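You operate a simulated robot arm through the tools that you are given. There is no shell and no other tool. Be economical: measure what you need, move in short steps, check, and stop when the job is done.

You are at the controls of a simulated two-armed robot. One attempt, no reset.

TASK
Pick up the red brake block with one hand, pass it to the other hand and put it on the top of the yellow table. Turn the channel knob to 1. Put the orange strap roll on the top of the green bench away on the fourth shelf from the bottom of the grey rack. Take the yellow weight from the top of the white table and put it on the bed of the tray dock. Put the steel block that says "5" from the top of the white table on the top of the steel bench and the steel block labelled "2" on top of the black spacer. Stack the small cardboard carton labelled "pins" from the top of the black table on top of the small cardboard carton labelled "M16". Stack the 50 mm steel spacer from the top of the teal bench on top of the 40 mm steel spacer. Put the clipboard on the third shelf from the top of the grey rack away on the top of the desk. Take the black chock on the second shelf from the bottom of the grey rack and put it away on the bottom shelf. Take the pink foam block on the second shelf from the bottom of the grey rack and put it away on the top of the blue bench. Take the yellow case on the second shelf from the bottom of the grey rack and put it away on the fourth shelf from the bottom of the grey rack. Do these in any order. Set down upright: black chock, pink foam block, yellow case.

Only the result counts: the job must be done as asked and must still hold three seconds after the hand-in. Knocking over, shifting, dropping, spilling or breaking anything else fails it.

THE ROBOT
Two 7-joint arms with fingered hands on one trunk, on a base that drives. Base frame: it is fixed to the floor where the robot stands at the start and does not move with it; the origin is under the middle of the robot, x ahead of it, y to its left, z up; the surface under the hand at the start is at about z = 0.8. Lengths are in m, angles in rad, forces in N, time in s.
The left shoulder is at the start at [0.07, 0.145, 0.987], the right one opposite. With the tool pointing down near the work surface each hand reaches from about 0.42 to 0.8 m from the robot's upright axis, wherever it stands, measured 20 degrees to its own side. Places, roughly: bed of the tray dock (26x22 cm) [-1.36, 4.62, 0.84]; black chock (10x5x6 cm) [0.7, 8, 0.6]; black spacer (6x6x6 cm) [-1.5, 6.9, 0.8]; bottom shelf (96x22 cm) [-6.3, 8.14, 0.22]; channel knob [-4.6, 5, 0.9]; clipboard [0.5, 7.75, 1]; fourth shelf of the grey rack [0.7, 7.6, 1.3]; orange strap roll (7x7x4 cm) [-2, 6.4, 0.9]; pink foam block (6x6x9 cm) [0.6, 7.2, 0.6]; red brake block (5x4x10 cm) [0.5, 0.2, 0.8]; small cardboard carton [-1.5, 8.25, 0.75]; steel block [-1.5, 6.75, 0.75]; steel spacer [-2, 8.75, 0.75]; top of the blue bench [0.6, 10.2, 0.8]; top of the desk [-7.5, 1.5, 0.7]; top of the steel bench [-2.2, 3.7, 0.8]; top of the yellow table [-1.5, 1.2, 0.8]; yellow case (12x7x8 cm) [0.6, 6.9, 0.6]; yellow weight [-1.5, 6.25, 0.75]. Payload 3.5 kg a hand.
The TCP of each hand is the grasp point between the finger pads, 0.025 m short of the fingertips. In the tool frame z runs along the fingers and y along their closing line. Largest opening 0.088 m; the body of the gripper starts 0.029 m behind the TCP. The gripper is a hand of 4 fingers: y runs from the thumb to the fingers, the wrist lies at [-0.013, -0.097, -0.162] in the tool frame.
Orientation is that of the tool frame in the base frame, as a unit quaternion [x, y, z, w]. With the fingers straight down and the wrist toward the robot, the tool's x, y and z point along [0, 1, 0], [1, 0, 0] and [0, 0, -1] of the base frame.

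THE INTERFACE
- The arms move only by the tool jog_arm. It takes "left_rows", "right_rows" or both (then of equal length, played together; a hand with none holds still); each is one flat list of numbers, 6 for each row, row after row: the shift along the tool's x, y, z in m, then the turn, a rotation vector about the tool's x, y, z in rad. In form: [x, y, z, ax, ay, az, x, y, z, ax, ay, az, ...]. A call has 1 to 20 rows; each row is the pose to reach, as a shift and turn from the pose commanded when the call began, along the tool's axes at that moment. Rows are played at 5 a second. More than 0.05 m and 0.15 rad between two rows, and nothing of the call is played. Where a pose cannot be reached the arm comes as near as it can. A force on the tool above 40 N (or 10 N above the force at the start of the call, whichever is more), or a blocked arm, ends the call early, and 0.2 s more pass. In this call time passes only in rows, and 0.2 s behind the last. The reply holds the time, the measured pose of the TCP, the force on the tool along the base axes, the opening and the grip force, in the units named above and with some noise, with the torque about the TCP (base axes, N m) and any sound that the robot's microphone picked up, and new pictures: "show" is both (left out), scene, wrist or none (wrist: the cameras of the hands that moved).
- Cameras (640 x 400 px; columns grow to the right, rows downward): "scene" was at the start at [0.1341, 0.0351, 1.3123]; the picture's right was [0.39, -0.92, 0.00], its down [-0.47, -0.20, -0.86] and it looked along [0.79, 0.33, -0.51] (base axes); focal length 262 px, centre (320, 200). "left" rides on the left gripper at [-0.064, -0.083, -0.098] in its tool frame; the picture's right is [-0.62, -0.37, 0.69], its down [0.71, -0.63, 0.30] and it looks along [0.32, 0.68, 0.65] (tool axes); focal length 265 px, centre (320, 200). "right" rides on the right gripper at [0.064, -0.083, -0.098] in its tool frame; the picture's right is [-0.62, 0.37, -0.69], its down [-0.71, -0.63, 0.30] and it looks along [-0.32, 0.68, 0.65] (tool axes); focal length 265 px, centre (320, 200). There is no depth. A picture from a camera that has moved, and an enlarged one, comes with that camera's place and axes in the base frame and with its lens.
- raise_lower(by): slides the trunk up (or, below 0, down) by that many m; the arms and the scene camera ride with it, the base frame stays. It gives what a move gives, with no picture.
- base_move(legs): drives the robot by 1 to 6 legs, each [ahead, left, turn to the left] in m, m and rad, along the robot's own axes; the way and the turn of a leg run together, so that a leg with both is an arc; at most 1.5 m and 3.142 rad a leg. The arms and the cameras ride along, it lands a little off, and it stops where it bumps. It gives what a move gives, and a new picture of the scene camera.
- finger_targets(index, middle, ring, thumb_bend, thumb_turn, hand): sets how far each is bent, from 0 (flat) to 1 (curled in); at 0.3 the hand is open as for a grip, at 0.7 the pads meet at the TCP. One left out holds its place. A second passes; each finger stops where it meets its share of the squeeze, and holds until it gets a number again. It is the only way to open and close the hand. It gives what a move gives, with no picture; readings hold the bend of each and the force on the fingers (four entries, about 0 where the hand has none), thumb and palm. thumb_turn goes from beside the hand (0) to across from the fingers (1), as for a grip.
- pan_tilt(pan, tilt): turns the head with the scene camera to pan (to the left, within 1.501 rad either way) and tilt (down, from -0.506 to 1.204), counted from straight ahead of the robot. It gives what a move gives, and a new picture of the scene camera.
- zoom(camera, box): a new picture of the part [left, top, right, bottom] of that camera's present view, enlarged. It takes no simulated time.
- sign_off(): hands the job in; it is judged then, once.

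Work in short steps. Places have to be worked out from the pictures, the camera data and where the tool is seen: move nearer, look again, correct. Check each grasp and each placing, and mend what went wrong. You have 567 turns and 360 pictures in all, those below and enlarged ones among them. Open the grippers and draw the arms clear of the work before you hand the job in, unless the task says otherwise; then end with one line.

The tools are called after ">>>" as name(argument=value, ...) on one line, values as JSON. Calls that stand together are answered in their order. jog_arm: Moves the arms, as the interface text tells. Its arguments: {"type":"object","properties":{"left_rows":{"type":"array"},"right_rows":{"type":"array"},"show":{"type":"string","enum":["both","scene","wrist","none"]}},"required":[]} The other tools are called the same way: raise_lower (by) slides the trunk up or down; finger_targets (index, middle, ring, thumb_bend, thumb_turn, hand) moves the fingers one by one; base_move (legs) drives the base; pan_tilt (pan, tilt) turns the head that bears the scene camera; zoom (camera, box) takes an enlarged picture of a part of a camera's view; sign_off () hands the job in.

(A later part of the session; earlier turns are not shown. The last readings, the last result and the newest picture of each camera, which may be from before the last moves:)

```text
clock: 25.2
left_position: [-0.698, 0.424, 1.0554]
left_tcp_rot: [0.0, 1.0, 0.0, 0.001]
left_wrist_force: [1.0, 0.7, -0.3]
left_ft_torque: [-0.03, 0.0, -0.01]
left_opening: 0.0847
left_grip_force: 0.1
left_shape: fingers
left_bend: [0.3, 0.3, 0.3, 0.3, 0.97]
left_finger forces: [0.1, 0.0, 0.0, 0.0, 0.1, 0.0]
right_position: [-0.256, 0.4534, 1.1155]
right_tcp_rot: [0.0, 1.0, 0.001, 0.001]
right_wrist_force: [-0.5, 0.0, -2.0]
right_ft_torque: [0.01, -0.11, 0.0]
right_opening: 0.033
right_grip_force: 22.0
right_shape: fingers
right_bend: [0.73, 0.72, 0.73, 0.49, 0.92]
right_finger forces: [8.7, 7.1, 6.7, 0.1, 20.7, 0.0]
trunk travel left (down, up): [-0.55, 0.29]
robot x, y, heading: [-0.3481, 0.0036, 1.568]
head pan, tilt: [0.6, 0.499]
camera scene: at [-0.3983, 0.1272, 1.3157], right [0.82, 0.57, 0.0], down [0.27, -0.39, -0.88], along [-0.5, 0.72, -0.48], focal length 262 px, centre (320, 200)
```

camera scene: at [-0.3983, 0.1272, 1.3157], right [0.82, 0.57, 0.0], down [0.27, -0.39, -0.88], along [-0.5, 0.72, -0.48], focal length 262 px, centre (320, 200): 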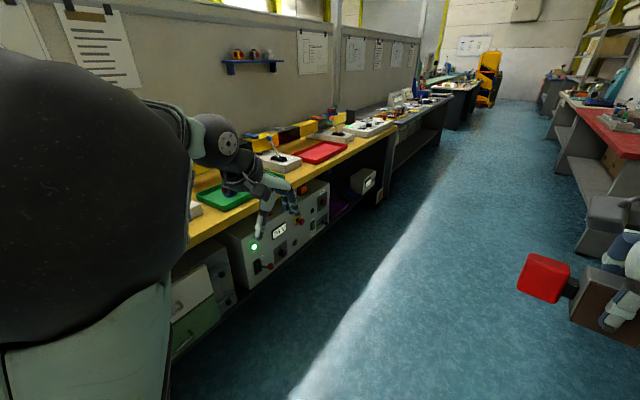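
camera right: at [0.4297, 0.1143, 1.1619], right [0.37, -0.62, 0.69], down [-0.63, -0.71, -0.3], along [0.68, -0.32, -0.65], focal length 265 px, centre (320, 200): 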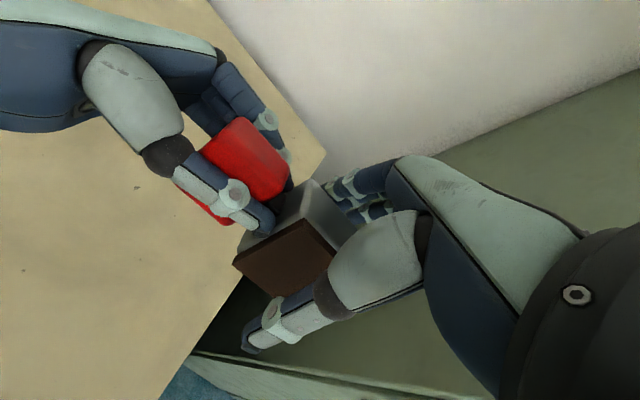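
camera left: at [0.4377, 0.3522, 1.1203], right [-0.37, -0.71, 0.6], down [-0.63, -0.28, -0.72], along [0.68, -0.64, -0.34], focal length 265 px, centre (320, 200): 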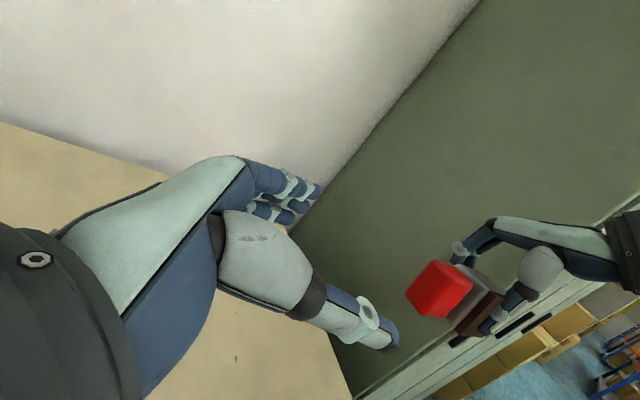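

Aisle ahead is clear. I drive up beside the yellow table and turn to face it.

>>> base_move(legs=[[1.15, -0.1, 0], [0, 0, 1.57]])

>>> pan_tilt(pan=0.0, tilt=0.55)

```text
clock: 35.0
left_position: [-0.6612, 0.7797, 1.0559]
left_tcp_rot: [0.717, -0.698, -0.001, 0.0]
left_wrist_force: [-0.1, -0.4, -0.2]
left_ft_torque: [0.02, -0.02, 0.02]
left_opening: 0.0848
left_grip_force: 0.2
left_shape: fingers
left_bend: [0.3, 0.3, 0.3, 0.3, 0.97]
left_finger forces: [0.0, 0.0, 0.0, 0.1, 0.0, 0.1]
right_position: [-0.7016, 1.222, 1.1129]
right_tcp_rot: [0.717, -0.697, 0.0, 0.0]
right_wrist_force: [-0.2, 0.6, -2.4]
right_ft_torque: [0.05, 0.09, -0.03]
right_opening: 0.0328
right_grip_force: 21.1
right_shape: fingers
right_bend: [0.73, 0.73, 0.73, 0.49, 0.92]
right_finger forces: [8.4, 7.1, 6.5, 0.0, 20.3, 0.0]
trunk travel left (down, up): [-0.55, 0.29]
robot x, y, heading: [-0.2466, 1.142, -3.115]
head pan, tilt: [0.6, 0.499]
camera scene: at [-0.3706, 1.0871, 1.3157], right [-0.59, 0.81, 0.0], down [0.39, 0.28, -0.88], along [-0.71, -0.52, -0.48], focal length 262 px, centre (320, 200)
```

scene: 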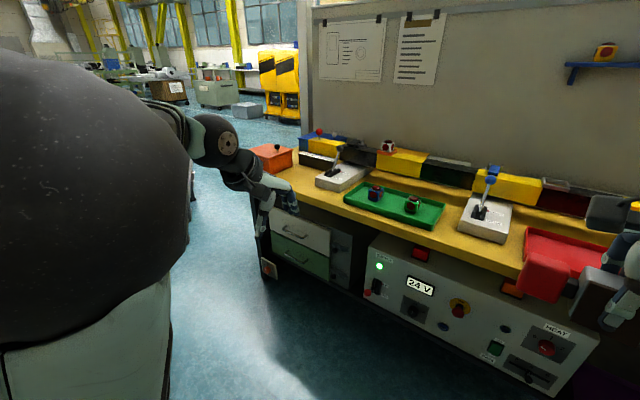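

```text
clock: 36.0
left_position: [-0.6592, 0.7788, 1.0553]
left_tcp_rot: [0.716, -0.698, 0.001, 0.0]
left_wrist_force: [-0.5, -0.2, 0.8]
left_ft_torque: [0.0, 0.06, -0.01]
left_opening: 0.0848
left_grip_force: 0.1
left_shape: fingers
left_bend: [0.3, 0.3, 0.3, 0.3, 0.97]
left_finger forces: [0.0, 0.1, 0.0, 0.1, 0.1, 0.0]
right_position: [-0.702, 1.2222, 1.1143]
right_tcp_rot: [0.717, -0.697, 0.0, -0.001]
right_wrist_force: [-0.7, -0.3, -3.2]
right_ft_torque: [0.05, 0.05, 0.0]
right_opening: 0.0329
right_grip_force: 21.8
right_shape: fingers
right_bend: [0.73, 0.73, 0.73, 0.49, 0.92]
right_finger forces: [8.4, 7.0, 6.6, 0.0, 20.2, 0.0]
trunk travel left (down, up): [-0.55, 0.29]
robot x, y, heading: [-0.2459, 1.1413, -3.109]
head pan, tilt: [0.0, 0.55]
camera scene: at [-0.3867, 1.138, 1.3111], right [-0.03, 1.0, 0.0], down [0.52, 0.01, -0.85], along [-0.85, -0.02, -0.52], focal length 262 px, centre (320, 200)
```

scene: 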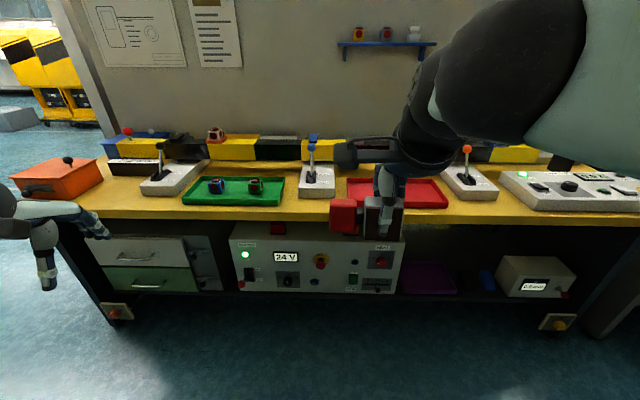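

Table is crowded; a free patch lies between the orange box and the first joystick around [-1.2, 0.37]. I zoom to check it.

>>> zoom(camera="scene", box=[0, 110, 260, 250])

```text
2.46 times, centred on (130, 180) of scene
camera zoom: at [-0.3867, 1.138, 1.3111], right [-0.03, 1.0, 0.0], down [0.52, 0.01, -0.85], along [-0.85, -0.02, -0.52], focal length 645 px, centre (788, 249)
```

zoom: 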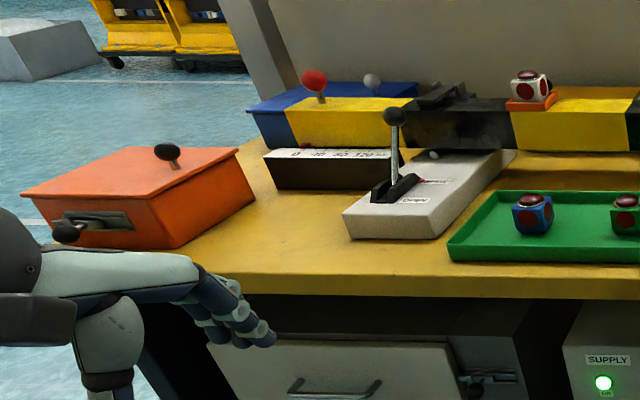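

The patch is free, ~15 cm wide. I strafe left 0.9 m, then approach.

>>> base_move(legs=[[0, 0.9, -0.03], [0.35, 0, 0]])

>>> pan_tilt(pan=-0.2, tilt=0.8)

```text
clock: 42.5
left_position: [-1.0083, -0.1004, 1.056]
left_tcp_rot: [-0.705, 0.71, 0.001, 0.0]
left_wrist_force: [-1.0, 0.2, -0.1]
left_ft_torque: [0.0, 0.02, -0.01]
left_opening: 0.0846
left_grip_force: 0.1
left_shape: fingers
left_bend: [0.3, 0.3, 0.3, 0.3, 0.97]
left_finger forces: [0.0, 0.0, 0.0, 0.1, 0.1, 0.0]
right_position: [-1.0348, 0.3426, 1.1155]
right_tcp_rot: [-0.705, 0.709, 0.0, 0.0]
right_wrist_force: [0.1, -0.4, -3.5]
right_ft_torque: [0.07, 0.01, -0.02]
right_opening: 0.0325
right_grip_force: 21.8
right_shape: fingers
right_bend: [0.73, 0.73, 0.73, 0.49, 0.92]
right_finger forces: [8.5, 7.1, 6.5, 0.0, 20.3, 0.0]
trunk travel left (down, up): [-0.55, 0.29]
robot x, y, heading: [-0.5834, 0.2473, 3.141]
head pan, tilt: [0.0, 0.55]
camera scene: at [-0.7233, 0.2488, 1.3111], right [0.01, 1.0, 0.0], down [0.52, 0.0, -0.85], along [-0.85, 0.01, -0.52], focal length 262 px, centre (320, 200)
```

scene: 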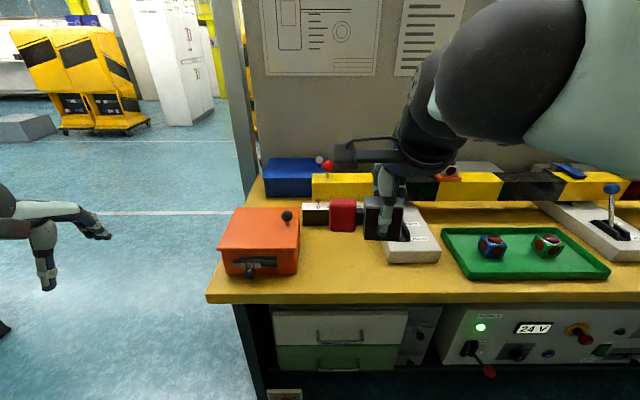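

```text
clock: 43.3
left_position: [-1.0079, -0.101, 1.0572]
left_tcp_rot: [-0.705, 0.709, 0.0, 0.0]
left_wrist_force: [1.3, 0.5, 0.6]
left_ft_torque: [-0.01, 0.03, -0.04]
left_opening: 0.0845
left_grip_force: 0.1
left_shape: fingers
left_bend: [0.3, 0.3, 0.3, 0.3, 0.97]
left_finger forces: [0.0, 0.0, 0.0, 0.0, 0.0, 0.1]
right_position: [-1.0346, 0.3436, 1.1137]
right_tcp_rot: [-0.705, 0.709, 0.0, 0.0]
right_wrist_force: [0.6, 0.0, -3.1]
right_ft_torque: [0.06, 0.02, 0.03]
right_opening: 0.0325
right_grip_force: 20.9
right_shape: fingers
right_bend: [0.73, 0.73, 0.73, 0.49, 0.92]
right_finger forces: [8.4, 7.1, 6.6, 0.0, 20.3, 0.0]
trunk travel left (down, up): [-0.55, 0.29]
robot x, y, heading: [-0.5834, 0.2524, 3.137]
head pan, tilt: [-0.201, 0.799]
camera scene: at [-0.7126, 0.2648, 1.2898], right [0.21, 0.98, 0.0], down [0.7, -0.15, -0.7], along [-0.68, 0.14, -0.72], focal length 262 px, centre (320, 200)
```

scene: 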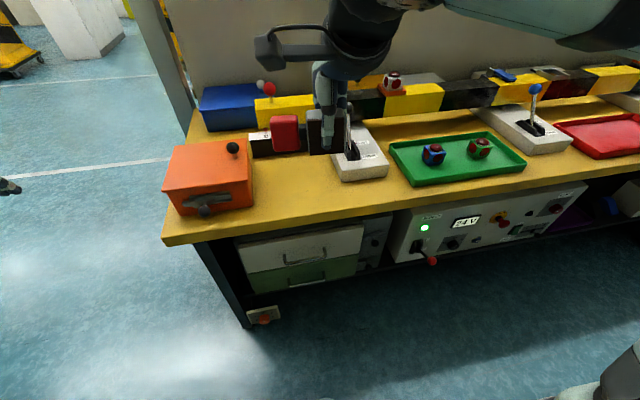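

Free gap spans y≈0.19–0.43 at x≈−1.22. I extend the right hand over it and lower partway.

>>> jog_arm(right_rows=[0, 0.045, 0, 0, 0, 0, 0, 0.09, 0, 0, 0, 0, 0, 0.135, 0, 0, 0, 0, 0, 0.18, 0, 0, 0, 0, 0, 0.18, 0.04, 0, 0, 0, 0, 0.18, 0.08, 0, 0, 0, 0, 0.18, 0.12, 0, 0, 0, 0, 0.18, 0.16, 0, 0, 0, 0, 0.18, 0.2, 0, 0, 0], show="both")

```text
clock: 45.3
left_position: [-1.0105, -0.1015, 1.0543]
left_tcp_rot: [-0.705, 0.71, -0.001, 0.0]
left_wrist_force: [-0.2, 1.1, -0.1]
left_ft_torque: [-0.06, -0.02, -0.01]
left_opening: 0.0845
left_grip_force: 0.2
left_shape: fingers
left_bend: [0.3, 0.3, 0.3, 0.3, 0.97]
left_finger forces: [0.1, 0.1, 0.0, 0.0, 0.0, 0.0]
right_position: [-1.2168, 0.3428, 0.9158]
right_tcp_rot: [-0.705, 0.709, -0.001, 0.0]
right_wrist_force: [0.7, -0.1, -3.7]
right_ft_torque: [0.08, 0.04, -0.01]
right_opening: 0.0324
right_grip_force: 21.0
right_shape: fingers
right_bend: [0.73, 0.73, 0.73, 0.49, 0.92]
right_finger forces: [8.5, 6.8, 6.5, 0.1, 20.1, 0.0]
trunk travel left (down, up): [-0.55, 0.29]
robot x, y, heading: [-0.5822, 0.249, 3.133]
head pan, tilt: [-0.201, 0.799]
camera scene: at [-0.7142, 0.2647, 1.2896], right [0.21, 0.98, 0.0], down [0.7, -0.15, -0.7], along [-0.68, 0.14, -0.72], focal length 262 px, centre (320, 200)
camera right: at [-1.1354, 0.2799, 1.0127], right [-0.37, 0.62, 0.69], down [0.63, 0.71, -0.3], along [-0.68, 0.33, -0.65], focal length 265 px, centre (320, 200)
```

scene: 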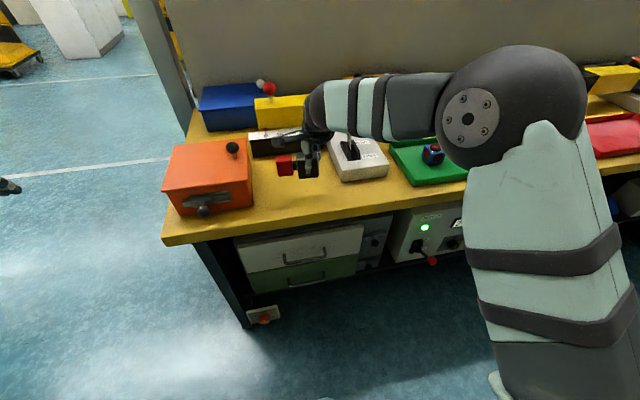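
right: 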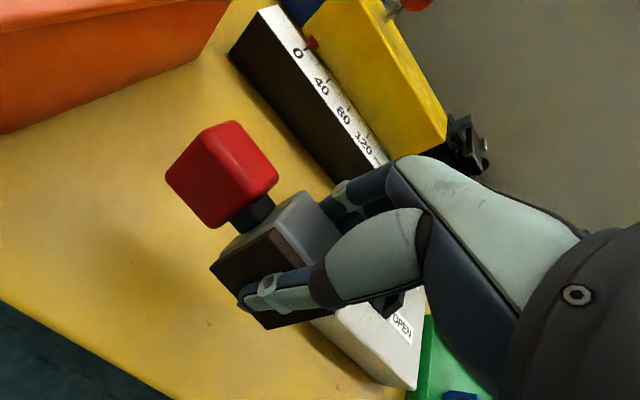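

Area below is clear; I shift slightly away from the joystick and lower to just above the table.

>>> jog_arm(right_rows=[0.015, -0.015, 0.02, 0, 0, 0, 0.02, -0.02, 0.05, 0, 0, 0, 0.02, -0.02, 0.07, 0, 0, 0], show="both")

```text
clock: 46.1
left_position: [-1.0084, -0.1013, 1.0566]
left_tcp_rot: [-0.705, 0.709, 0.0, -0.001]
left_wrist_force: [0.0, -0.6, -0.5]
left_ft_torque: [0.02, 0.0, 0.0]
left_opening: 0.0846
left_grip_force: 0.1
left_shape: fingers
left_bend: [0.3, 0.3, 0.3, 0.3, 0.97]
left_finger forces: [0.1, 0.0, 0.0, 0.1, 0.0, 0.0]
right_position: [-1.1947, 0.3232, 0.8441]
right_tcp_rot: [-0.705, 0.709, 0.001, -0.001]
right_wrist_force: [-0.5, 0.4, -1.3]
right_ft_torque: [0.07, 0.07, -0.04]
right_opening: 0.0324
right_grip_force: 22.2
right_shape: fingers
right_bend: [0.73, 0.73, 0.73, 0.49, 0.92]
right_finger forces: [9.5, 7.2, 6.6, 0.0, 21.0, 0.0]
trunk travel left (down, up): [-0.55, 0.29]
robot x, y, heading: [-0.5868, 0.2453, 3.134]
head pan, tilt: [-0.201, 0.799]
camera scene: at [-0.7119, 0.265, 1.2899], right [0.21, 0.98, 0.0], down [0.7, -0.15, -0.7], along [-0.68, 0.14, -0.72], focal length 262 px, centre (320, 200)
camera right: at [-1.1117, 0.2592, 0.9418], right [-0.36, 0.62, 0.69], down [0.63, 0.71, -0.31], along [-0.68, 0.33, -0.65], focal length 265 px, centre (320, 200)
```

scene: 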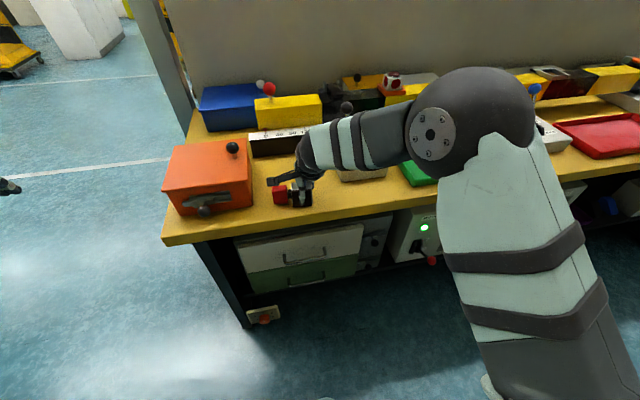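
right: 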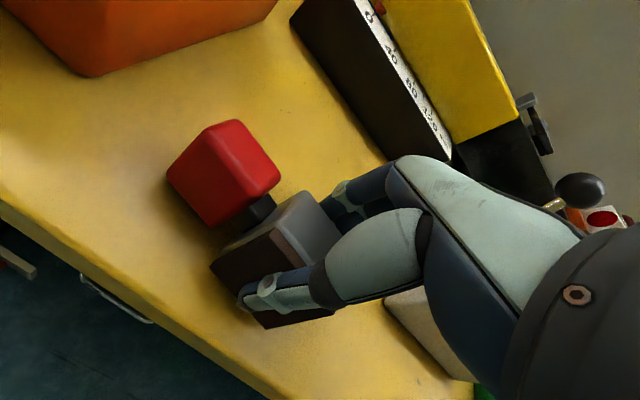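

Now small steps down until contact; force is watched by the stop rule.

>>> jog_arm(right_rows=[0, 0, 0.006, 0, 0, 0, 0, 0, 0.012, 0, 0, 0, 0, 0, 0.018, 0, 0, 0, 0, 0, 0.024, 0, 0, 0, 0, 0, 0.03, 0, 0, 0], show="wrist")

```text
clock: 46.9
left_position: [-1.006, -0.0992, 1.0577]
left_tcp_rot: [-0.704, 0.71, 0.001, -0.002]
left_wrist_force: [-0.5, 0.4, 0.2]
left_ft_torque: [0.0, -0.03, -0.01]
left_opening: 0.0845
left_grip_force: 0.0
left_shape: fingers
left_bend: [0.3, 0.3, 0.3, 0.3, 0.97]
left_finger forces: [0.1, 0.0, 0.1, 0.1, 0.0, 0.0]
right_position: [-1.1996, 0.3226, 0.8386]
right_tcp_rot: [-0.704, 0.71, 0.01, -0.013]
right_wrist_force: [6.2, 1.5, 23.1]
right_ft_torque: [0.02, -0.19, 0.01]
right_opening: 0.033
right_grip_force: 26.9
right_shape: fingers
right_bend: [0.74, 0.74, 0.74, 0.52, 0.92]
right_finger forces: [9.3, 7.3, 6.3, 0.1, 30.9, 0.0]
trunk travel left (down, up): [-0.55, 0.29]
robot x, y, heading: [-0.5821, 0.2443, 3.137]
head pan, tilt: [-0.201, 0.799]
stopped in row 4 (right hand): the force on the tool passed its limit at 41 N (the readings are from after the stop); the commanded pose is now the measured one
camera right: at [-1.113, 0.2589, 0.9343], right [-0.34, 0.63, 0.7], down [0.63, 0.71, -0.33], along [-0.7, 0.33, -0.63], focal length 265 px, centre (320, 200)
```

right: 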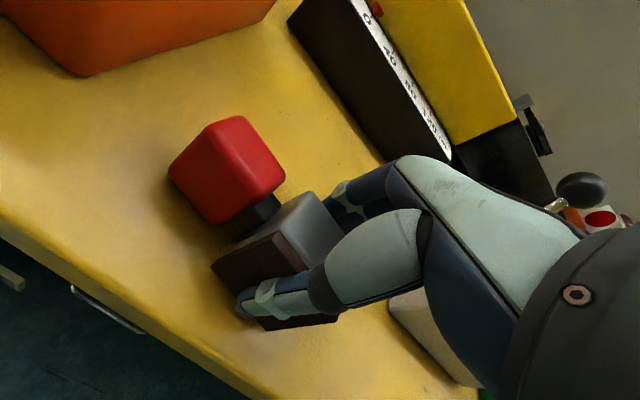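

Block rests on the table. I ease up 2 mm and open the fingers.

>>> jog_arm(right_rows=[0, 0, -0.003, 0, 0, 0], show="none")

>>> finger_targets(hand="right", index=0.3, middle=0.3, ring=0.3, thumb_bend=0.3)

>>> jog_arm(right_rows=[0, 0, -0.04, 0, 0, 0, 0, 0, -0.08, 0, 0, 0, 0, -0.02, -0.12, 0, 0, 0, 0, -0.05, -0.15, 0, 0, 0, 0, -0.09, -0.17, 0, 0, 0, 0, -0.13, -0.19, 0, 0, 0, 0, -0.16, -0.2, 0, 0, 0], show="both")

```text
clock: 47.3
left_position: [-1.0065, -0.1013, 1.0574]
left_tcp_rot: [-0.705, 0.709, 0.001, -0.001]
left_wrist_force: [0.0, -0.2, 0.5]
left_ft_torque: [-0.03, 0.0, 0.02]
left_opening: 0.0848
left_grip_force: 0.0
left_shape: fingers
left_bend: [0.3, 0.3, 0.3, 0.3, 0.97]
left_finger forces: [0.1, 0.0, 0.0, 0.0, 0.0, 0.1]
right_position: [-1.1983, 0.3229, 0.8372]
right_tcp_rot: [-0.704, 0.71, 0.008, -0.009]
right_wrist_force: [-1.4, -0.6, 17.7]
right_ft_torque: [0.04, 0.13, 0.04]
right_opening: 0.0331
right_grip_force: 27.0
right_shape: fingers
right_bend: [0.74, 0.74, 0.74, 0.52, 0.92]
right_finger forces: [10.8, 8.8, 7.0, 0.0, 26.8, 0.0]
trunk travel left (down, up): [-0.55, 0.29]
robot x, y, heading: [-0.5813, 0.2464, 3.131]
head pan, tilt: [-0.201, 0.799]
```

```text
clock: 48.3
left_position: [-1.0085, -0.0995, 1.0559]
left_tcp_rot: [-0.704, 0.71, 0.0, 0.0]
left_wrist_force: [0.0, -0.3, 0.7]
left_ft_torque: [0.02, 0.03, 0.0]
left_opening: 0.0847
left_grip_force: 0.0
left_shape: fingers
left_bend: [0.3, 0.3, 0.3, 0.3, 0.97]
left_finger forces: [0.0, 0.1, 0.0, 0.0, 0.0, 0.1]
right_position: [-1.1992, 0.3246, 0.8352]
right_tcp_rot: [-0.704, 0.71, 0.005, -0.007]
right_wrist_force: [0.0, 0.0, 0.7]
right_ft_torque: [0.02, -0.03, -0.02]
right_opening: 0.0847
right_grip_force: 0.0
right_shape: fingers
right_bend: [0.3, 0.3, 0.3, 0.3, 0.97]
right_finger forces: [0.0, 0.0, 0.0, 0.0, 0.1, 0.1]
trunk travel left (down, up): [-0.55, 0.29]
robot x, y, heading: [-0.5821, 0.2513, 3.131]
head pan, tilt: [-0.201, 0.799]
```

```text
clock: 49.9
left_position: [-1.0077, -0.1002, 1.0558]
left_tcp_rot: [-0.704, 0.71, -0.001, 0.0]
left_wrist_force: [-0.7, -0.1, 0.1]
left_ft_torque: [0.0, 0.0, 0.06]
left_opening: 0.0849
left_grip_force: 0.1
left_shape: fingers
left_bend: [0.3, 0.3, 0.3, 0.3, 0.97]
left_finger forces: [0.0, 0.0, 0.0, 0.0, 0.0, 0.0]
right_position: [-1.0344, 0.3217, 1.0345]
right_tcp_rot: [-0.704, 0.71, 0.007, -0.007]
right_wrist_force: [-0.5, -0.3, 0.4]
right_ft_torque: [-0.02, 0.0, 0.0]
right_opening: 0.0848
right_grip_force: 0.0
right_shape: fingers
right_bend: [0.3, 0.3, 0.3, 0.3, 0.97]
right_finger forces: [0.0, 0.0, 0.0, 0.1, 0.1, 0.1]
trunk travel left (down, up): [-0.55, 0.29]
robot x, y, heading: [-0.5868, 0.2457, 3.135]
head pan, tilt: [-0.201, 0.799]
camera scene: at [-0.7118, 0.2654, 1.2898], right [0.21, 0.98, 0.0], down [0.7, -0.15, -0.7], along [-0.68, 0.14, -0.72], focal length 262 px, centre (320, 200)
camera right: at [-0.9498, 0.2584, 1.1313], right [-0.35, 0.62, 0.7], down [0.63, 0.71, -0.32], along [-0.69, 0.33, -0.64], focal length 265 px, centre (320, 200)
```

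scene: 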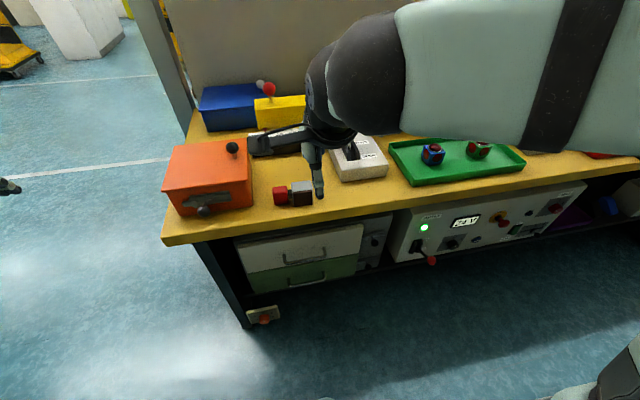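
right: 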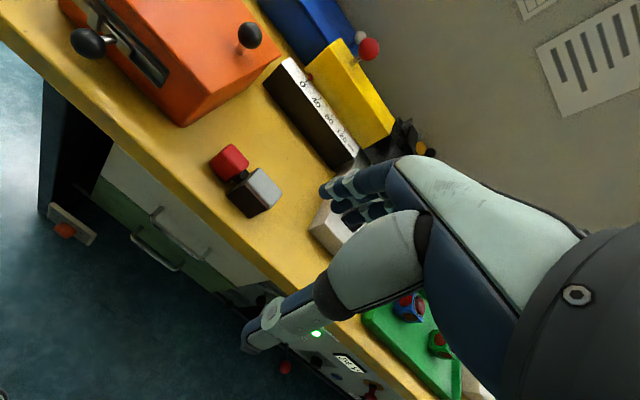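

Brake block is resting on the yellow table. Next I back off, turn to face along the aisle and drive toward the far work area.

>>> base_move(legs=[[-0.28, 0, 0], [0, 0, -1.57], [1.4, 0, 0]])

>>> pan_tilt(pan=0.0, tilt=0.3)

```text
clock: 62.3
left_position: [-0.6966, 2.0555, 1.0558]
left_tcp_rot: [-0.017, 1.0, 0.0, 0.0]
left_wrist_force: [-0.3, -1.1, 0.1]
left_ft_torque: [-0.04, -0.02, 0.0]
left_opening: 0.0843
left_grip_force: 0.1
left_shape: fingers
left_bend: [0.3, 0.3, 0.3, 0.3, 0.97]
left_finger forces: [0.1, 0.0, 0.0, 0.0, 0.0, 0.1]
right_position: [-0.2747, 2.1, 1.0347]
right_tcp_rot: [-0.016, 1.0, 0.009, -0.002]
right_wrist_force: [0.4, 0.2, -0.4]
right_ft_torque: [0.04, -0.01, 0.03]
right_opening: 0.0848
right_grip_force: 0.1
right_shape: fingers
right_bend: [0.3, 0.3, 0.3, 0.3, 0.97]
right_finger forces: [0.0, 0.0, 0.0, 0.0, 0.0, 0.1]
trunk travel left (down, up): [-0.55, 0.29]
robot x, y, heading: [-0.3325, 1.6445, 1.605]
head pan, tilt: [-0.201, 0.799]
camera scene: at [-0.3184, 1.7748, 1.2898], right [0.99, -0.17, 0.0], down [-0.12, -0.71, -0.7], along [0.12, 0.69, -0.72], focal length 262 px, centre (320, 200)
```

scene: 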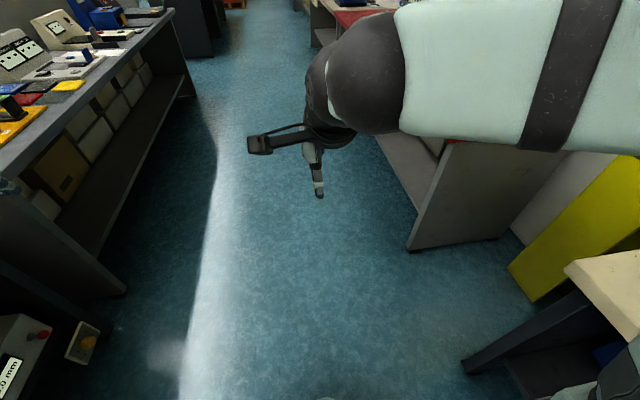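

```text
clock: 63.2
left_position: [-0.6951, 2.0545, 1.0571]
left_tcp_rot: [-0.017, 1.0, 0.0, 0.0]
left_wrist_force: [0.1, -0.4, -0.6]
left_ft_torque: [-0.03, 0.0, 0.02]
left_opening: 0.0845
left_grip_force: 0.0
left_shape: fingers
left_bend: [0.3, 0.3, 0.3, 0.3, 0.97]
left_finger forces: [0.1, 0.1, 0.0, 0.1, 0.1, 0.0]
right_position: [-0.2736, 2.0988, 1.0346]
right_tcp_rot: [-0.016, 1.0, 0.008, -0.003]
right_wrist_force: [0.0, -0.8, -0.3]
right_ft_torque: [-0.01, -0.02, 0.02]
right_opening: 0.0847
right_grip_force: 0.1
right_shape: fingers
right_bend: [0.3, 0.3, 0.3, 0.3, 0.97]
right_finger forces: [0.0, 0.0, 0.0, 0.1, 0.0, 0.1]
trunk travel left (down, up): [-0.55, 0.29]
robot x, y, heading: [-0.3324, 1.6422, 1.607]
head pan, tilt: [0.0, 0.3]
camera scene: at [-0.3349, 1.7885, 1.3341], right [1.0, 0.03, 0.0], down [0.01, -0.3, -0.95], along [-0.03, 0.95, -0.3], focal length 262 px, centre (320, 200)
```

scene: 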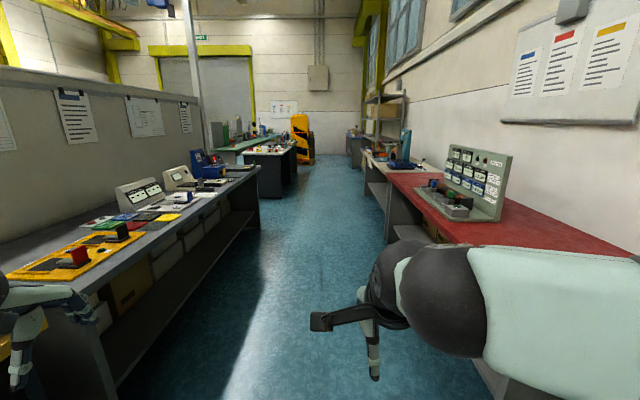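

Aisle is clear, from x≈−0.99 to 0.22. I continue forward with a slight heading correction.

>>> base_move(legs=[[0, 0.04, -0.036], [1.4, 0, 0], [1.3, 0, 0]])

```text
clock: 76.8
left_position: [-0.7623, 4.7713, 1.0567]
left_tcp_rot: [-0.008, 1.0, 0.001, 0.0]
left_wrist_force: [-0.6, -0.8, -0.5]
left_ft_torque: [-0.01, -0.02, -0.01]
left_opening: 0.0846
left_grip_force: 0.0
left_shape: fingers
left_bend: [0.3, 0.3, 0.3, 0.3, 0.97]
left_finger forces: [0.1, 0.0, 0.0, 0.1, 0.0, 0.0]
right_position: [-0.3407, 4.8088, 1.0344]
right_tcp_rot: [-0.007, 1.0, 0.008, -0.001]
right_wrist_force: [0.6, 0.7, 0.1]
right_ft_torque: [-0.02, 0.0, 0.05]
right_opening: 0.0849
right_grip_force: 0.1
right_shape: fingers
right_bend: [0.3, 0.3, 0.3, 0.3, 0.97]
right_finger forces: [0.1, 0.0, 0.0, 0.0, 0.0, 0.1]
trunk travel left (down, up): [-0.55, 0.29]
robot x, y, heading: [-0.4025, 4.3559, 1.588]
head pan, tilt: [0.0, 0.3]
camera scene: at [-0.4059, 4.4982, 1.3341], right [1.0, 0.02, 0.0], down [0.01, -0.3, -0.96], along [-0.02, 0.96, -0.3], focal length 262 px, centre (320, 200)
```

scene: 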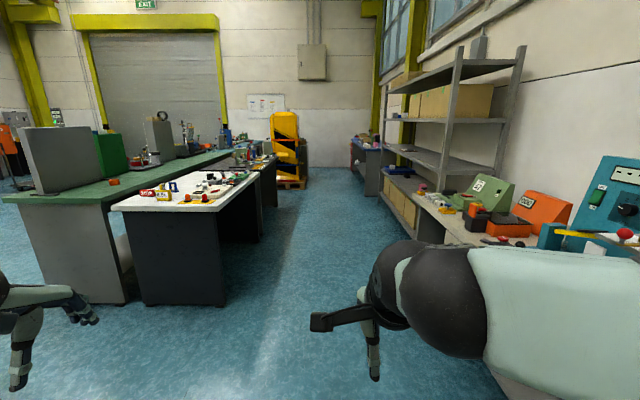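

I see the white table ahead-left, green bench beyond it, and the rack on the right. I look left at the tray dock area.

>>> pan_tilt(pan=1.3, tilt=0.35)

>>> zoom(camera="scene", box=[0, 100, 640, 400])

```text
clock: 78.3
left_position: [-0.7625, 4.7707, 1.057]
left_tcp_rot: [-0.008, 1.0, 0.0, 0.0]
left_wrist_force: [-0.4, 0.0, -0.8]
left_ft_torque: [0.04, 0.01, -0.02]
left_opening: 0.0849
left_grip_force: 0.1
left_shape: fingers
left_bend: [0.3, 0.3, 0.3, 0.3, 0.97]
left_finger forces: [0.1, 0.0, 0.1, 0.0, 0.1, 0.1]
right_position: [-0.3413, 4.807, 1.0345]
right_tcp_rot: [-0.008, 1.0, 0.009, -0.002]
right_wrist_force: [0.1, 0.4, 0.8]
right_ft_torque: [0.01, -0.03, -0.05]
right_opening: 0.0845
right_grip_force: 0.0
right_shape: fingers
right_bend: [0.3, 0.3, 0.3, 0.3, 0.97]
right_finger forces: [0.0, 0.1, 0.1, 0.0, 0.0, 0.0]
trunk travel left (down, up): [-0.55, 0.29]
robot x, y, heading: [-0.4066, 4.3532, 1.592]
head pan, tilt: [1.3, 0.351]
camera scene: at [-0.4944, 4.4282, 1.3294], right [0.25, 0.97, 0.0], down [0.33, -0.09, -0.94], along [-0.91, 0.24, -0.34], focal length 262 px, centre (320, 200)
```

scene: 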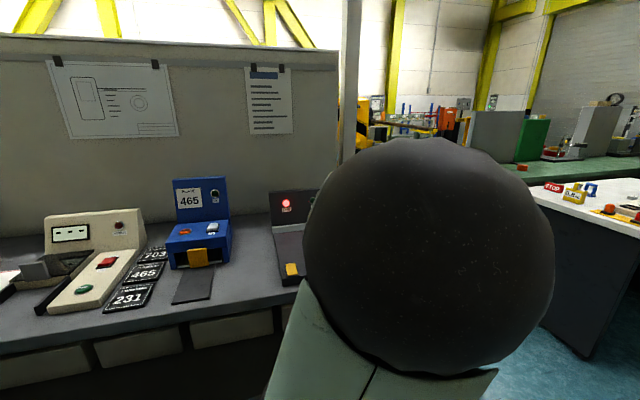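

```text
1.00 times, centred on (320, 250) of scene (not enlarged: the box is as wide or as high as the picture)
camera zoom: at [-0.4944, 4.4282, 1.3294], right [0.25, 0.97, 0.0], down [0.33, -0.09, -0.94], along [-0.91, 0.24, -0.34], focal length 262 px, centre (320, 150)
```

zoom: 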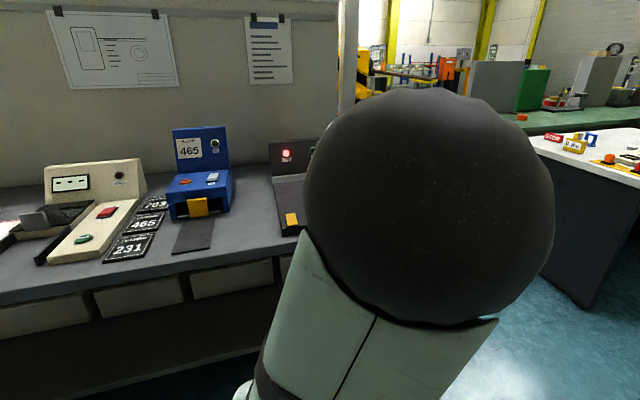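

The dock is hidden behind the shoulder. I drive on to the white table and turn to face it.

>>> base_move(legs=[[1.5, 0, -0.02], [0.6, 0, 0], [0, 0, 1.57]])

>>> pan_tilt(pan=0.0, tilt=0.55)

```text
clock: 92.6
left_position: [-0.8333, 6.138, 1.0557]
left_tcp_rot: [-0.69, 0.724, 0.0, 0.0]
left_wrist_force: [0.2, 0.0, 0.1]
left_ft_torque: [0.03, 0.04, -0.01]
left_opening: 0.0845
left_grip_force: 0.1
left_shape: fingers
left_bend: [0.3, 0.3, 0.3, 0.3, 0.97]
left_finger forces: [0.1, 0.0, 0.1, 0.0, 0.0, 0.0]
right_position: [-0.8442, 6.5617, 1.0349]
right_tcp_rot: [-0.69, 0.724, 0.004, -0.007]
right_wrist_force: [-0.4, -0.5, -0.4]
right_ft_torque: [-0.03, 0.03, 0.01]
right_opening: 0.0848
right_grip_force: 0.0
right_shape: fingers
right_bend: [0.3, 0.3, 0.3, 0.3, 0.97]
right_finger forces: [0.0, 0.0, 0.1, 0.0, 0.0, 0.1]
trunk travel left (down, up): [-0.55, 0.29]
robot x, y, heading: [-0.3955, 6.4669, 3.092]
head pan, tilt: [1.3, 0.351]
camera scene: at [-0.4737, 6.3835, 1.3294], right [-0.95, 0.31, 0.0], down [0.11, 0.33, -0.94], along [-0.29, -0.89, -0.34], focal length 262 px, centre (320, 200)
```

scene: 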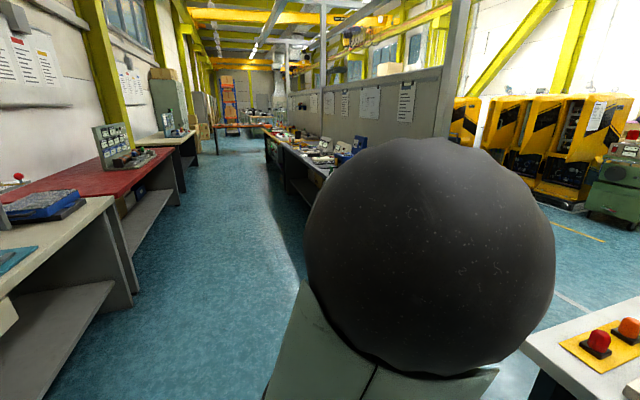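

```text
clock: 94.0
left_position: [-0.8329, 6.1374, 1.0564]
left_tcp_rot: [-0.69, 0.723, 0.0, 0.001]
left_wrist_force: [1.6, 0.1, 0.8]
left_ft_torque: [-0.01, 0.02, 0.0]
left_opening: 0.0848
left_grip_force: 0.0
left_shape: fingers
left_bend: [0.3, 0.3, 0.3, 0.3, 0.97]
left_finger forces: [0.0, 0.0, 0.1, 0.0, 0.1, 0.0]
right_position: [-0.8438, 6.5614, 1.0346]
right_tcp_rot: [-0.691, 0.723, 0.005, -0.007]
right_wrist_force: [-0.2, 0.1, 0.6]
right_ft_torque: [0.0, 0.0, 0.01]
right_opening: 0.0845
right_grip_force: 0.0
right_shape: fingers
right_bend: [0.3, 0.3, 0.3, 0.3, 0.97]
right_finger forces: [0.1, 0.0, 0.0, 0.1, 0.0, 0.0]
trunk travel left (down, up): [-0.55, 0.29]
robot x, y, heading: [-0.393, 6.4654, 3.093]
head pan, tilt: [0.0, 0.55]
camera scene: at [-0.5344, 6.476, 1.3112], right [0.05, 1.0, 0.0], down [0.52, -0.02, -0.85], along [-0.85, 0.04, -0.52], focal length 262 px, centre (320, 200)
```

scene: 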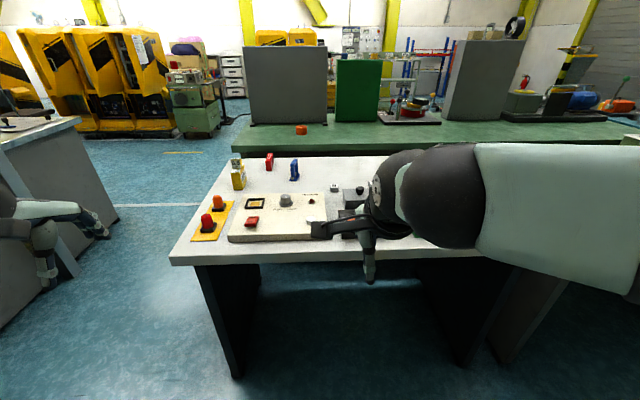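

White table in front; right arm hides part. I zoom.

>>> zoom(camera="scene", box=[160, 110, 400, 270])

>>> zoom(camera="right", box=[0, 0, 640, 400])

```text
2.50 times, centred on (280, 190) of scene
camera zoom: at [-0.5344, 6.476, 1.3112], right [0.05, 1.0, 0.0], down [0.52, -0.02, -0.85], along [-0.85, 0.04, -0.52], focal length 655 px, centre (420, 225)
```

zoom: 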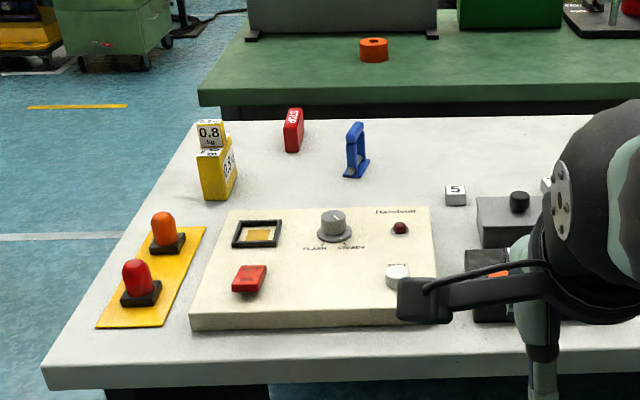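

```text
1.00 times, centred on (320, 200) of right (not enlarged: the box is as wide or as high as the picture)
camera zoom: at [-0.7616, 6.494, 1.1311], right [-0.33, 0.64, 0.7], down [0.66, 0.68, -0.32], along [-0.68, 0.36, -0.64], focal length 265 px, centre (320, 200)
```

zoom: 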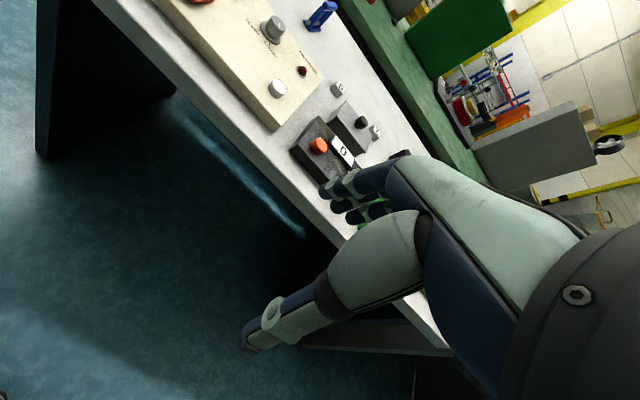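

I see the yellow weight at ≈[-1.5, 6.17] and steel block "5" at ≈[-1.47, 6.58]; the orange roll is on the green bench behind. I close in on the table with hands above it.

>>> base_move(legs=[[0, 0, 0.048], [0.37, 0, 0]])

>>> pan_tilt(pan=0.2, tilt=0.75)

>>> zoom(camera="left", box=[0, 0, 640, 400])

```text
clock: 96.8
left_position: [-1.1886, 6.1163, 1.0564]
left_tcp_rot: [0.708, -0.707, 0.0, 0.0]
left_wrist_force: [0.7, 0.0, 0.5]
left_ft_torque: [-0.02, 0.01, 0.04]
left_opening: 0.0844
left_grip_force: 0.1
left_shape: fingers
left_bend: [0.3, 0.3, 0.3, 0.3, 0.97]
left_finger forces: [0.0, 0.0, 0.1, 0.0, 0.1, 0.0]
right_position: [-1.2185, 6.5387, 1.0355]
right_tcp_rot: [0.707, -0.707, -0.004, 0.007]
right_wrist_force: [-0.4, -0.1, -0.2]
right_ft_torque: [0.01, 0.02, -0.02]
right_opening: 0.085
right_grip_force: 0.1
right_shape: fingers
right_bend: [0.3, 0.3, 0.3, 0.3, 0.97]
right_finger forces: [0.0, 0.0, 0.0, 0.1, 0.1, 0.1]
trunk travel left (down, up): [-0.55, 0.29]
robot x, y, heading: [-0.7654, 6.471, -3.138]
head pan, tilt: [0.0, 0.55]
camera scene: at [-0.9056, 6.4689, 1.3112], right [0.0, 1.0, 0.0], down [0.52, 0.0, -0.85], along [-0.85, 0.0, -0.52], focal length 262 px, centre (320, 200)
```

scene: 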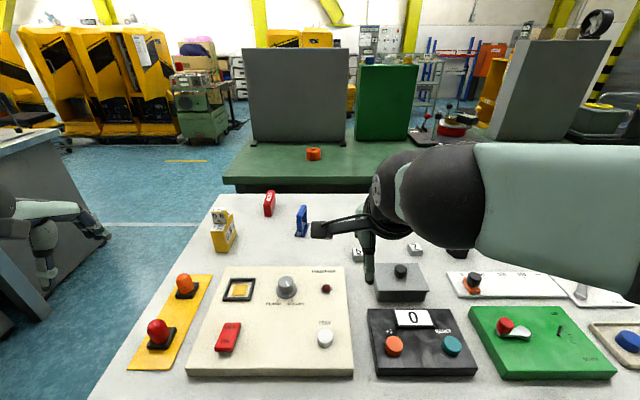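

```text
clock: 97.6
left_position: [-1.1895, 6.1176, 1.0561]
left_tcp_rot: [0.708, -0.707, -0.001, 0.0]
left_wrist_force: [0.5, 0.4, 0.5]
left_ft_torque: [0.0, 0.01, 0.02]
left_opening: 0.0848
left_grip_force: 0.1
left_shape: fingers
left_bend: [0.3, 0.3, 0.3, 0.3, 0.97]
left_finger forces: [0.1, 0.0, 0.0, 0.0, 0.0, 0.1]
right_position: [-1.219, 6.5396, 1.0348]
right_tcp_rot: [-0.707, 0.707, 0.005, -0.008]
right_wrist_force: [-0.9, 0.0, 0.5]
right_ft_torque: [0.02, -0.03, 0.01]
right_opening: 0.0848
right_grip_force: 0.0
right_shape: fingers
right_bend: [0.3, 0.3, 0.3, 0.3, 0.97]
right_finger forces: [0.0, 0.1, 0.0, 0.1, 0.0, 0.0]
trunk travel left (down, up): [-0.55, 0.29]
robot x, y, heading: [-0.7671, 6.4675, -3.142]
head pan, tilt: [0.201, 0.75]
camera scene: at [-0.8971, 6.4524, 1.2938], right [-0.2, 0.98, 0.0], down [0.67, 0.14, -0.73], along [-0.72, -0.15, -0.68], focal length 262 px, centre (320, 200)
```

scene: 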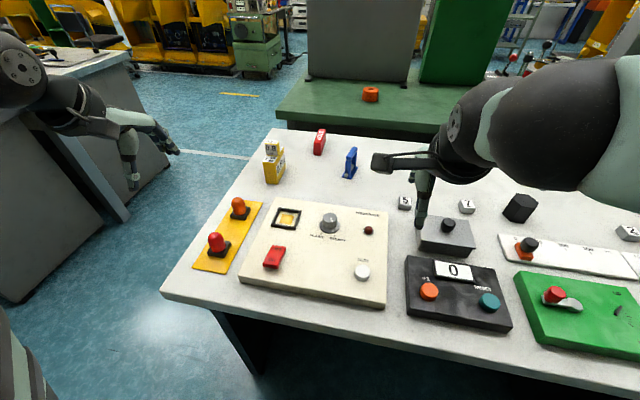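

```text
1.00 times, centred on (320, 200) of left (not enlarged: the box is as wide or as high as the picture)
camera zoom: at [-1.1055, 6.1807, 1.1549], right [0.37, 0.62, -0.69], down [0.63, -0.71, -0.3], along [-0.68, -0.33, -0.65], focal length 265 px, centre (320, 200)
```

zoom: 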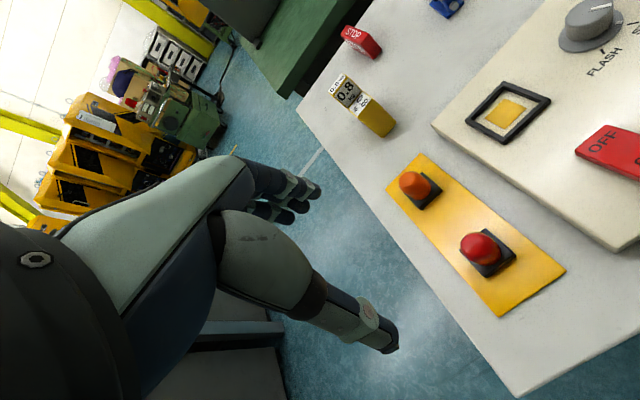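

Weight is around [-1.47, 6.18]. I zoom on the steel blocks to read labels.

>>> zoom(camera="scene", box=[380, 170, 640, 330])

>>> zoom(camera="scene", box=[240, 110, 380, 200])

```text
2.46 times, centred on (510, 250) of scene
camera zoom: at [-0.8971, 6.4524, 1.2938], right [-0.2, 0.98, 0.0], down [0.67, 0.14, -0.73], along [-0.72, -0.15, -0.68], focal length 645 px, centre (-148, 77)
```

zoom: 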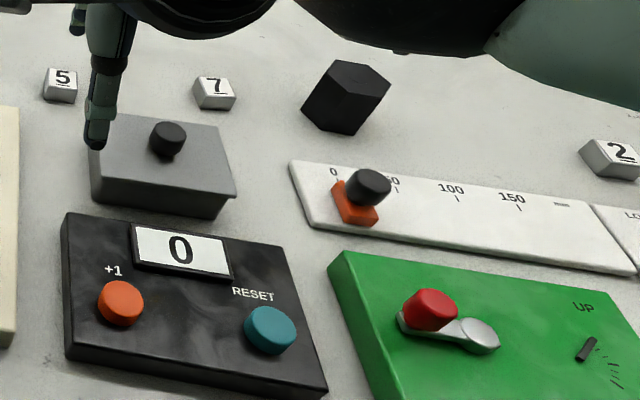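

```text
4.44 times, centred on (310, 155) of scene
camera zoom: at [-0.8971, 6.4524, 1.2938], right [-0.2, 0.98, 0.0], down [0.67, 0.14, -0.73], along [-0.72, -0.15, -0.68], focal length 1164 px, centre (364, 400)
```

zoom: 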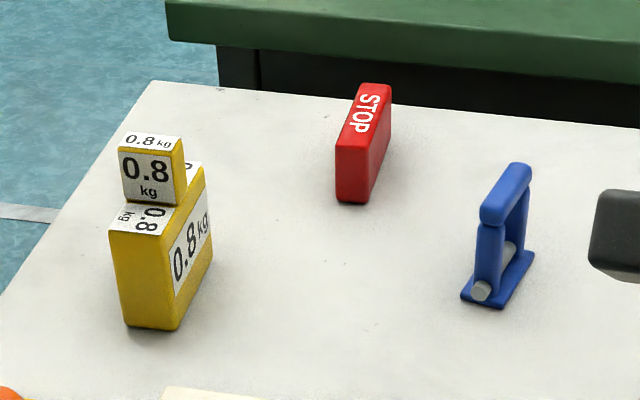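

Labels: 5, 7, black spacer, 2. Weight base ≈[-1.505, 6.19] with a knob on top (z≈0.875–0.915). I step a bit closer for reach.

>>> base_move(legs=[[0.03, 0.08, 0]])

```text
clock: 98.6
left_position: [-1.2185, 6.0379, 1.0561]
left_tcp_rot: [0.708, -0.707, 0.0, 0.0]
left_wrist_force: [0.2, 0.6, -0.2]
left_ft_torque: [-0.02, 0.03, 0.03]
left_opening: 0.0847
left_grip_force: 0.0
left_shape: fingers
left_bend: [0.3, 0.3, 0.3, 0.3, 0.97]
left_finger forces: [0.1, 0.1, 0.1, 0.0, 0.0, 0.0]
right_position: [-1.2478, 6.4609, 1.0346]
right_tcp_rot: [-0.707, 0.707, 0.005, -0.007]
right_wrist_force: [-0.1, 0.4, -0.3]
right_ft_torque: [0.03, 0.02, -0.03]
right_opening: 0.085
right_grip_force: 0.0
right_shape: fingers
right_bend: [0.3, 0.3, 0.3, 0.3, 0.97]
right_finger forces: [0.1, 0.0, 0.1, 0.0, 0.1, 0.0]
trunk travel left (down, up): [-0.55, 0.29]
robot x, y, heading: [-0.7992, 6.3868, -3.146]
head pan, tilt: [0.201, 0.75]
camera scene: at [-0.9267, 6.3727, 1.2938], right [-0.2, 0.98, 0.0], down [0.67, 0.14, -0.73], along [-0.72, -0.15, -0.68], focal length 262 px, centre (320, 200)
```

scene: 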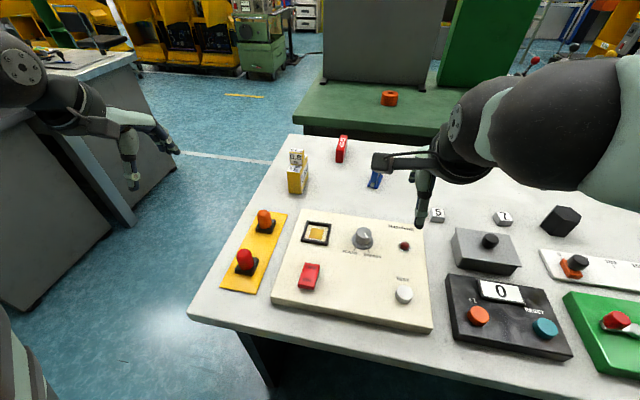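

I extend the left hand to above the weight's knob.

>>> jog_arm(left_rows=[-0.019, 0.036, 0.0, 0, 0, 0, -0.038, 0.072, 0.0, 0, 0, 0, -0.057, 0.108, 0, 0, 0, 0, -0.076, 0.144, 0.01, 0, 0, 0, -0.095, 0.18, 0.02, 0, 0, 0, -0.114, 0.216, 0.03, 0, 0, 0, -0.133, 0.252, 0.04, 0, 0, 0, -0.152, 0.286, 0.05, 0, 0, 0], show="both")

```text
clock: 100.4
left_position: [-1.5068, 6.1913, 1.0042]
left_tcp_rot: [0.708, -0.707, 0.0, -0.002]
left_wrist_force: [0.1, 0.1, 0.9]
left_ft_torque: [0.01, -0.01, -0.03]
left_opening: 0.0844
left_grip_force: 0.0
left_shape: fingers
left_bend: [0.3, 0.3, 0.3, 0.3, 0.97]
left_finger forces: [0.0, 0.1, 0.0, 0.0, 0.0, 0.1]
right_position: [-1.2499, 6.4597, 1.0329]
right_tcp_rot: [-0.706, 0.708, 0.004, -0.006]
right_wrist_force: [-0.5, 0.5, 0.2]
right_ft_torque: [0.01, -0.01, -0.01]
right_opening: 0.0848
right_grip_force: 0.1
right_shape: fingers
right_bend: [0.3, 0.3, 0.3, 0.3, 0.97]
right_finger forces: [0.1, 0.0, 0.0, 0.1, 0.1, 0.1]
trunk travel left (down, up): [-0.55, 0.29]
robot x, y, heading: [-0.7999, 6.3919, -3.137]
head pan, tilt: [0.201, 0.75]
camera scene: at [-0.9291, 6.373, 1.2935], right [-0.2, 0.98, 0.0], down [0.67, 0.14, -0.73], along [-0.72, -0.15, -0.68], focal length 262 px, centre (320, 200)
camera left: at [-1.4243, 6.2547, 1.1031], right [0.37, 0.62, -0.69], down [0.63, -0.71, -0.3], along [-0.68, -0.33, -0.66], focal length 265 px, centre (320, 200)
```

scene: 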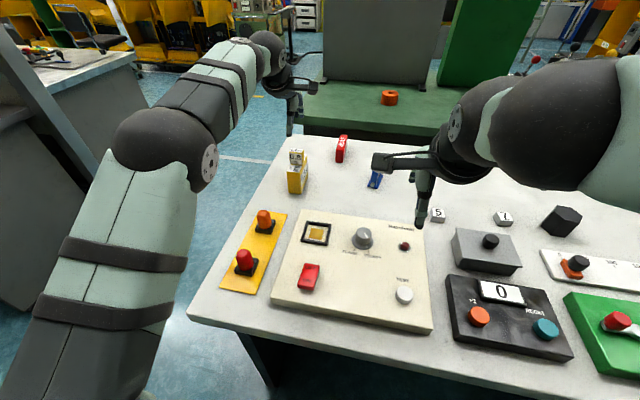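
left: 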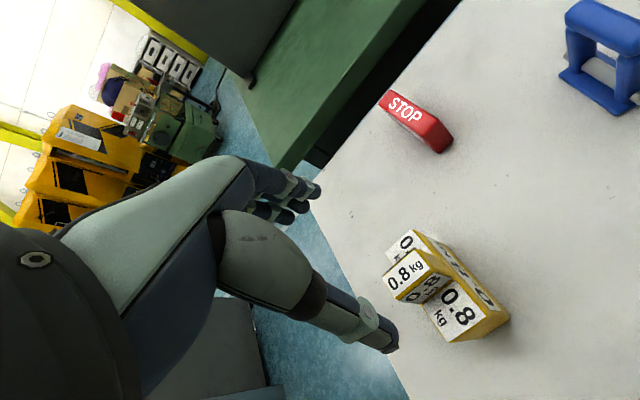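

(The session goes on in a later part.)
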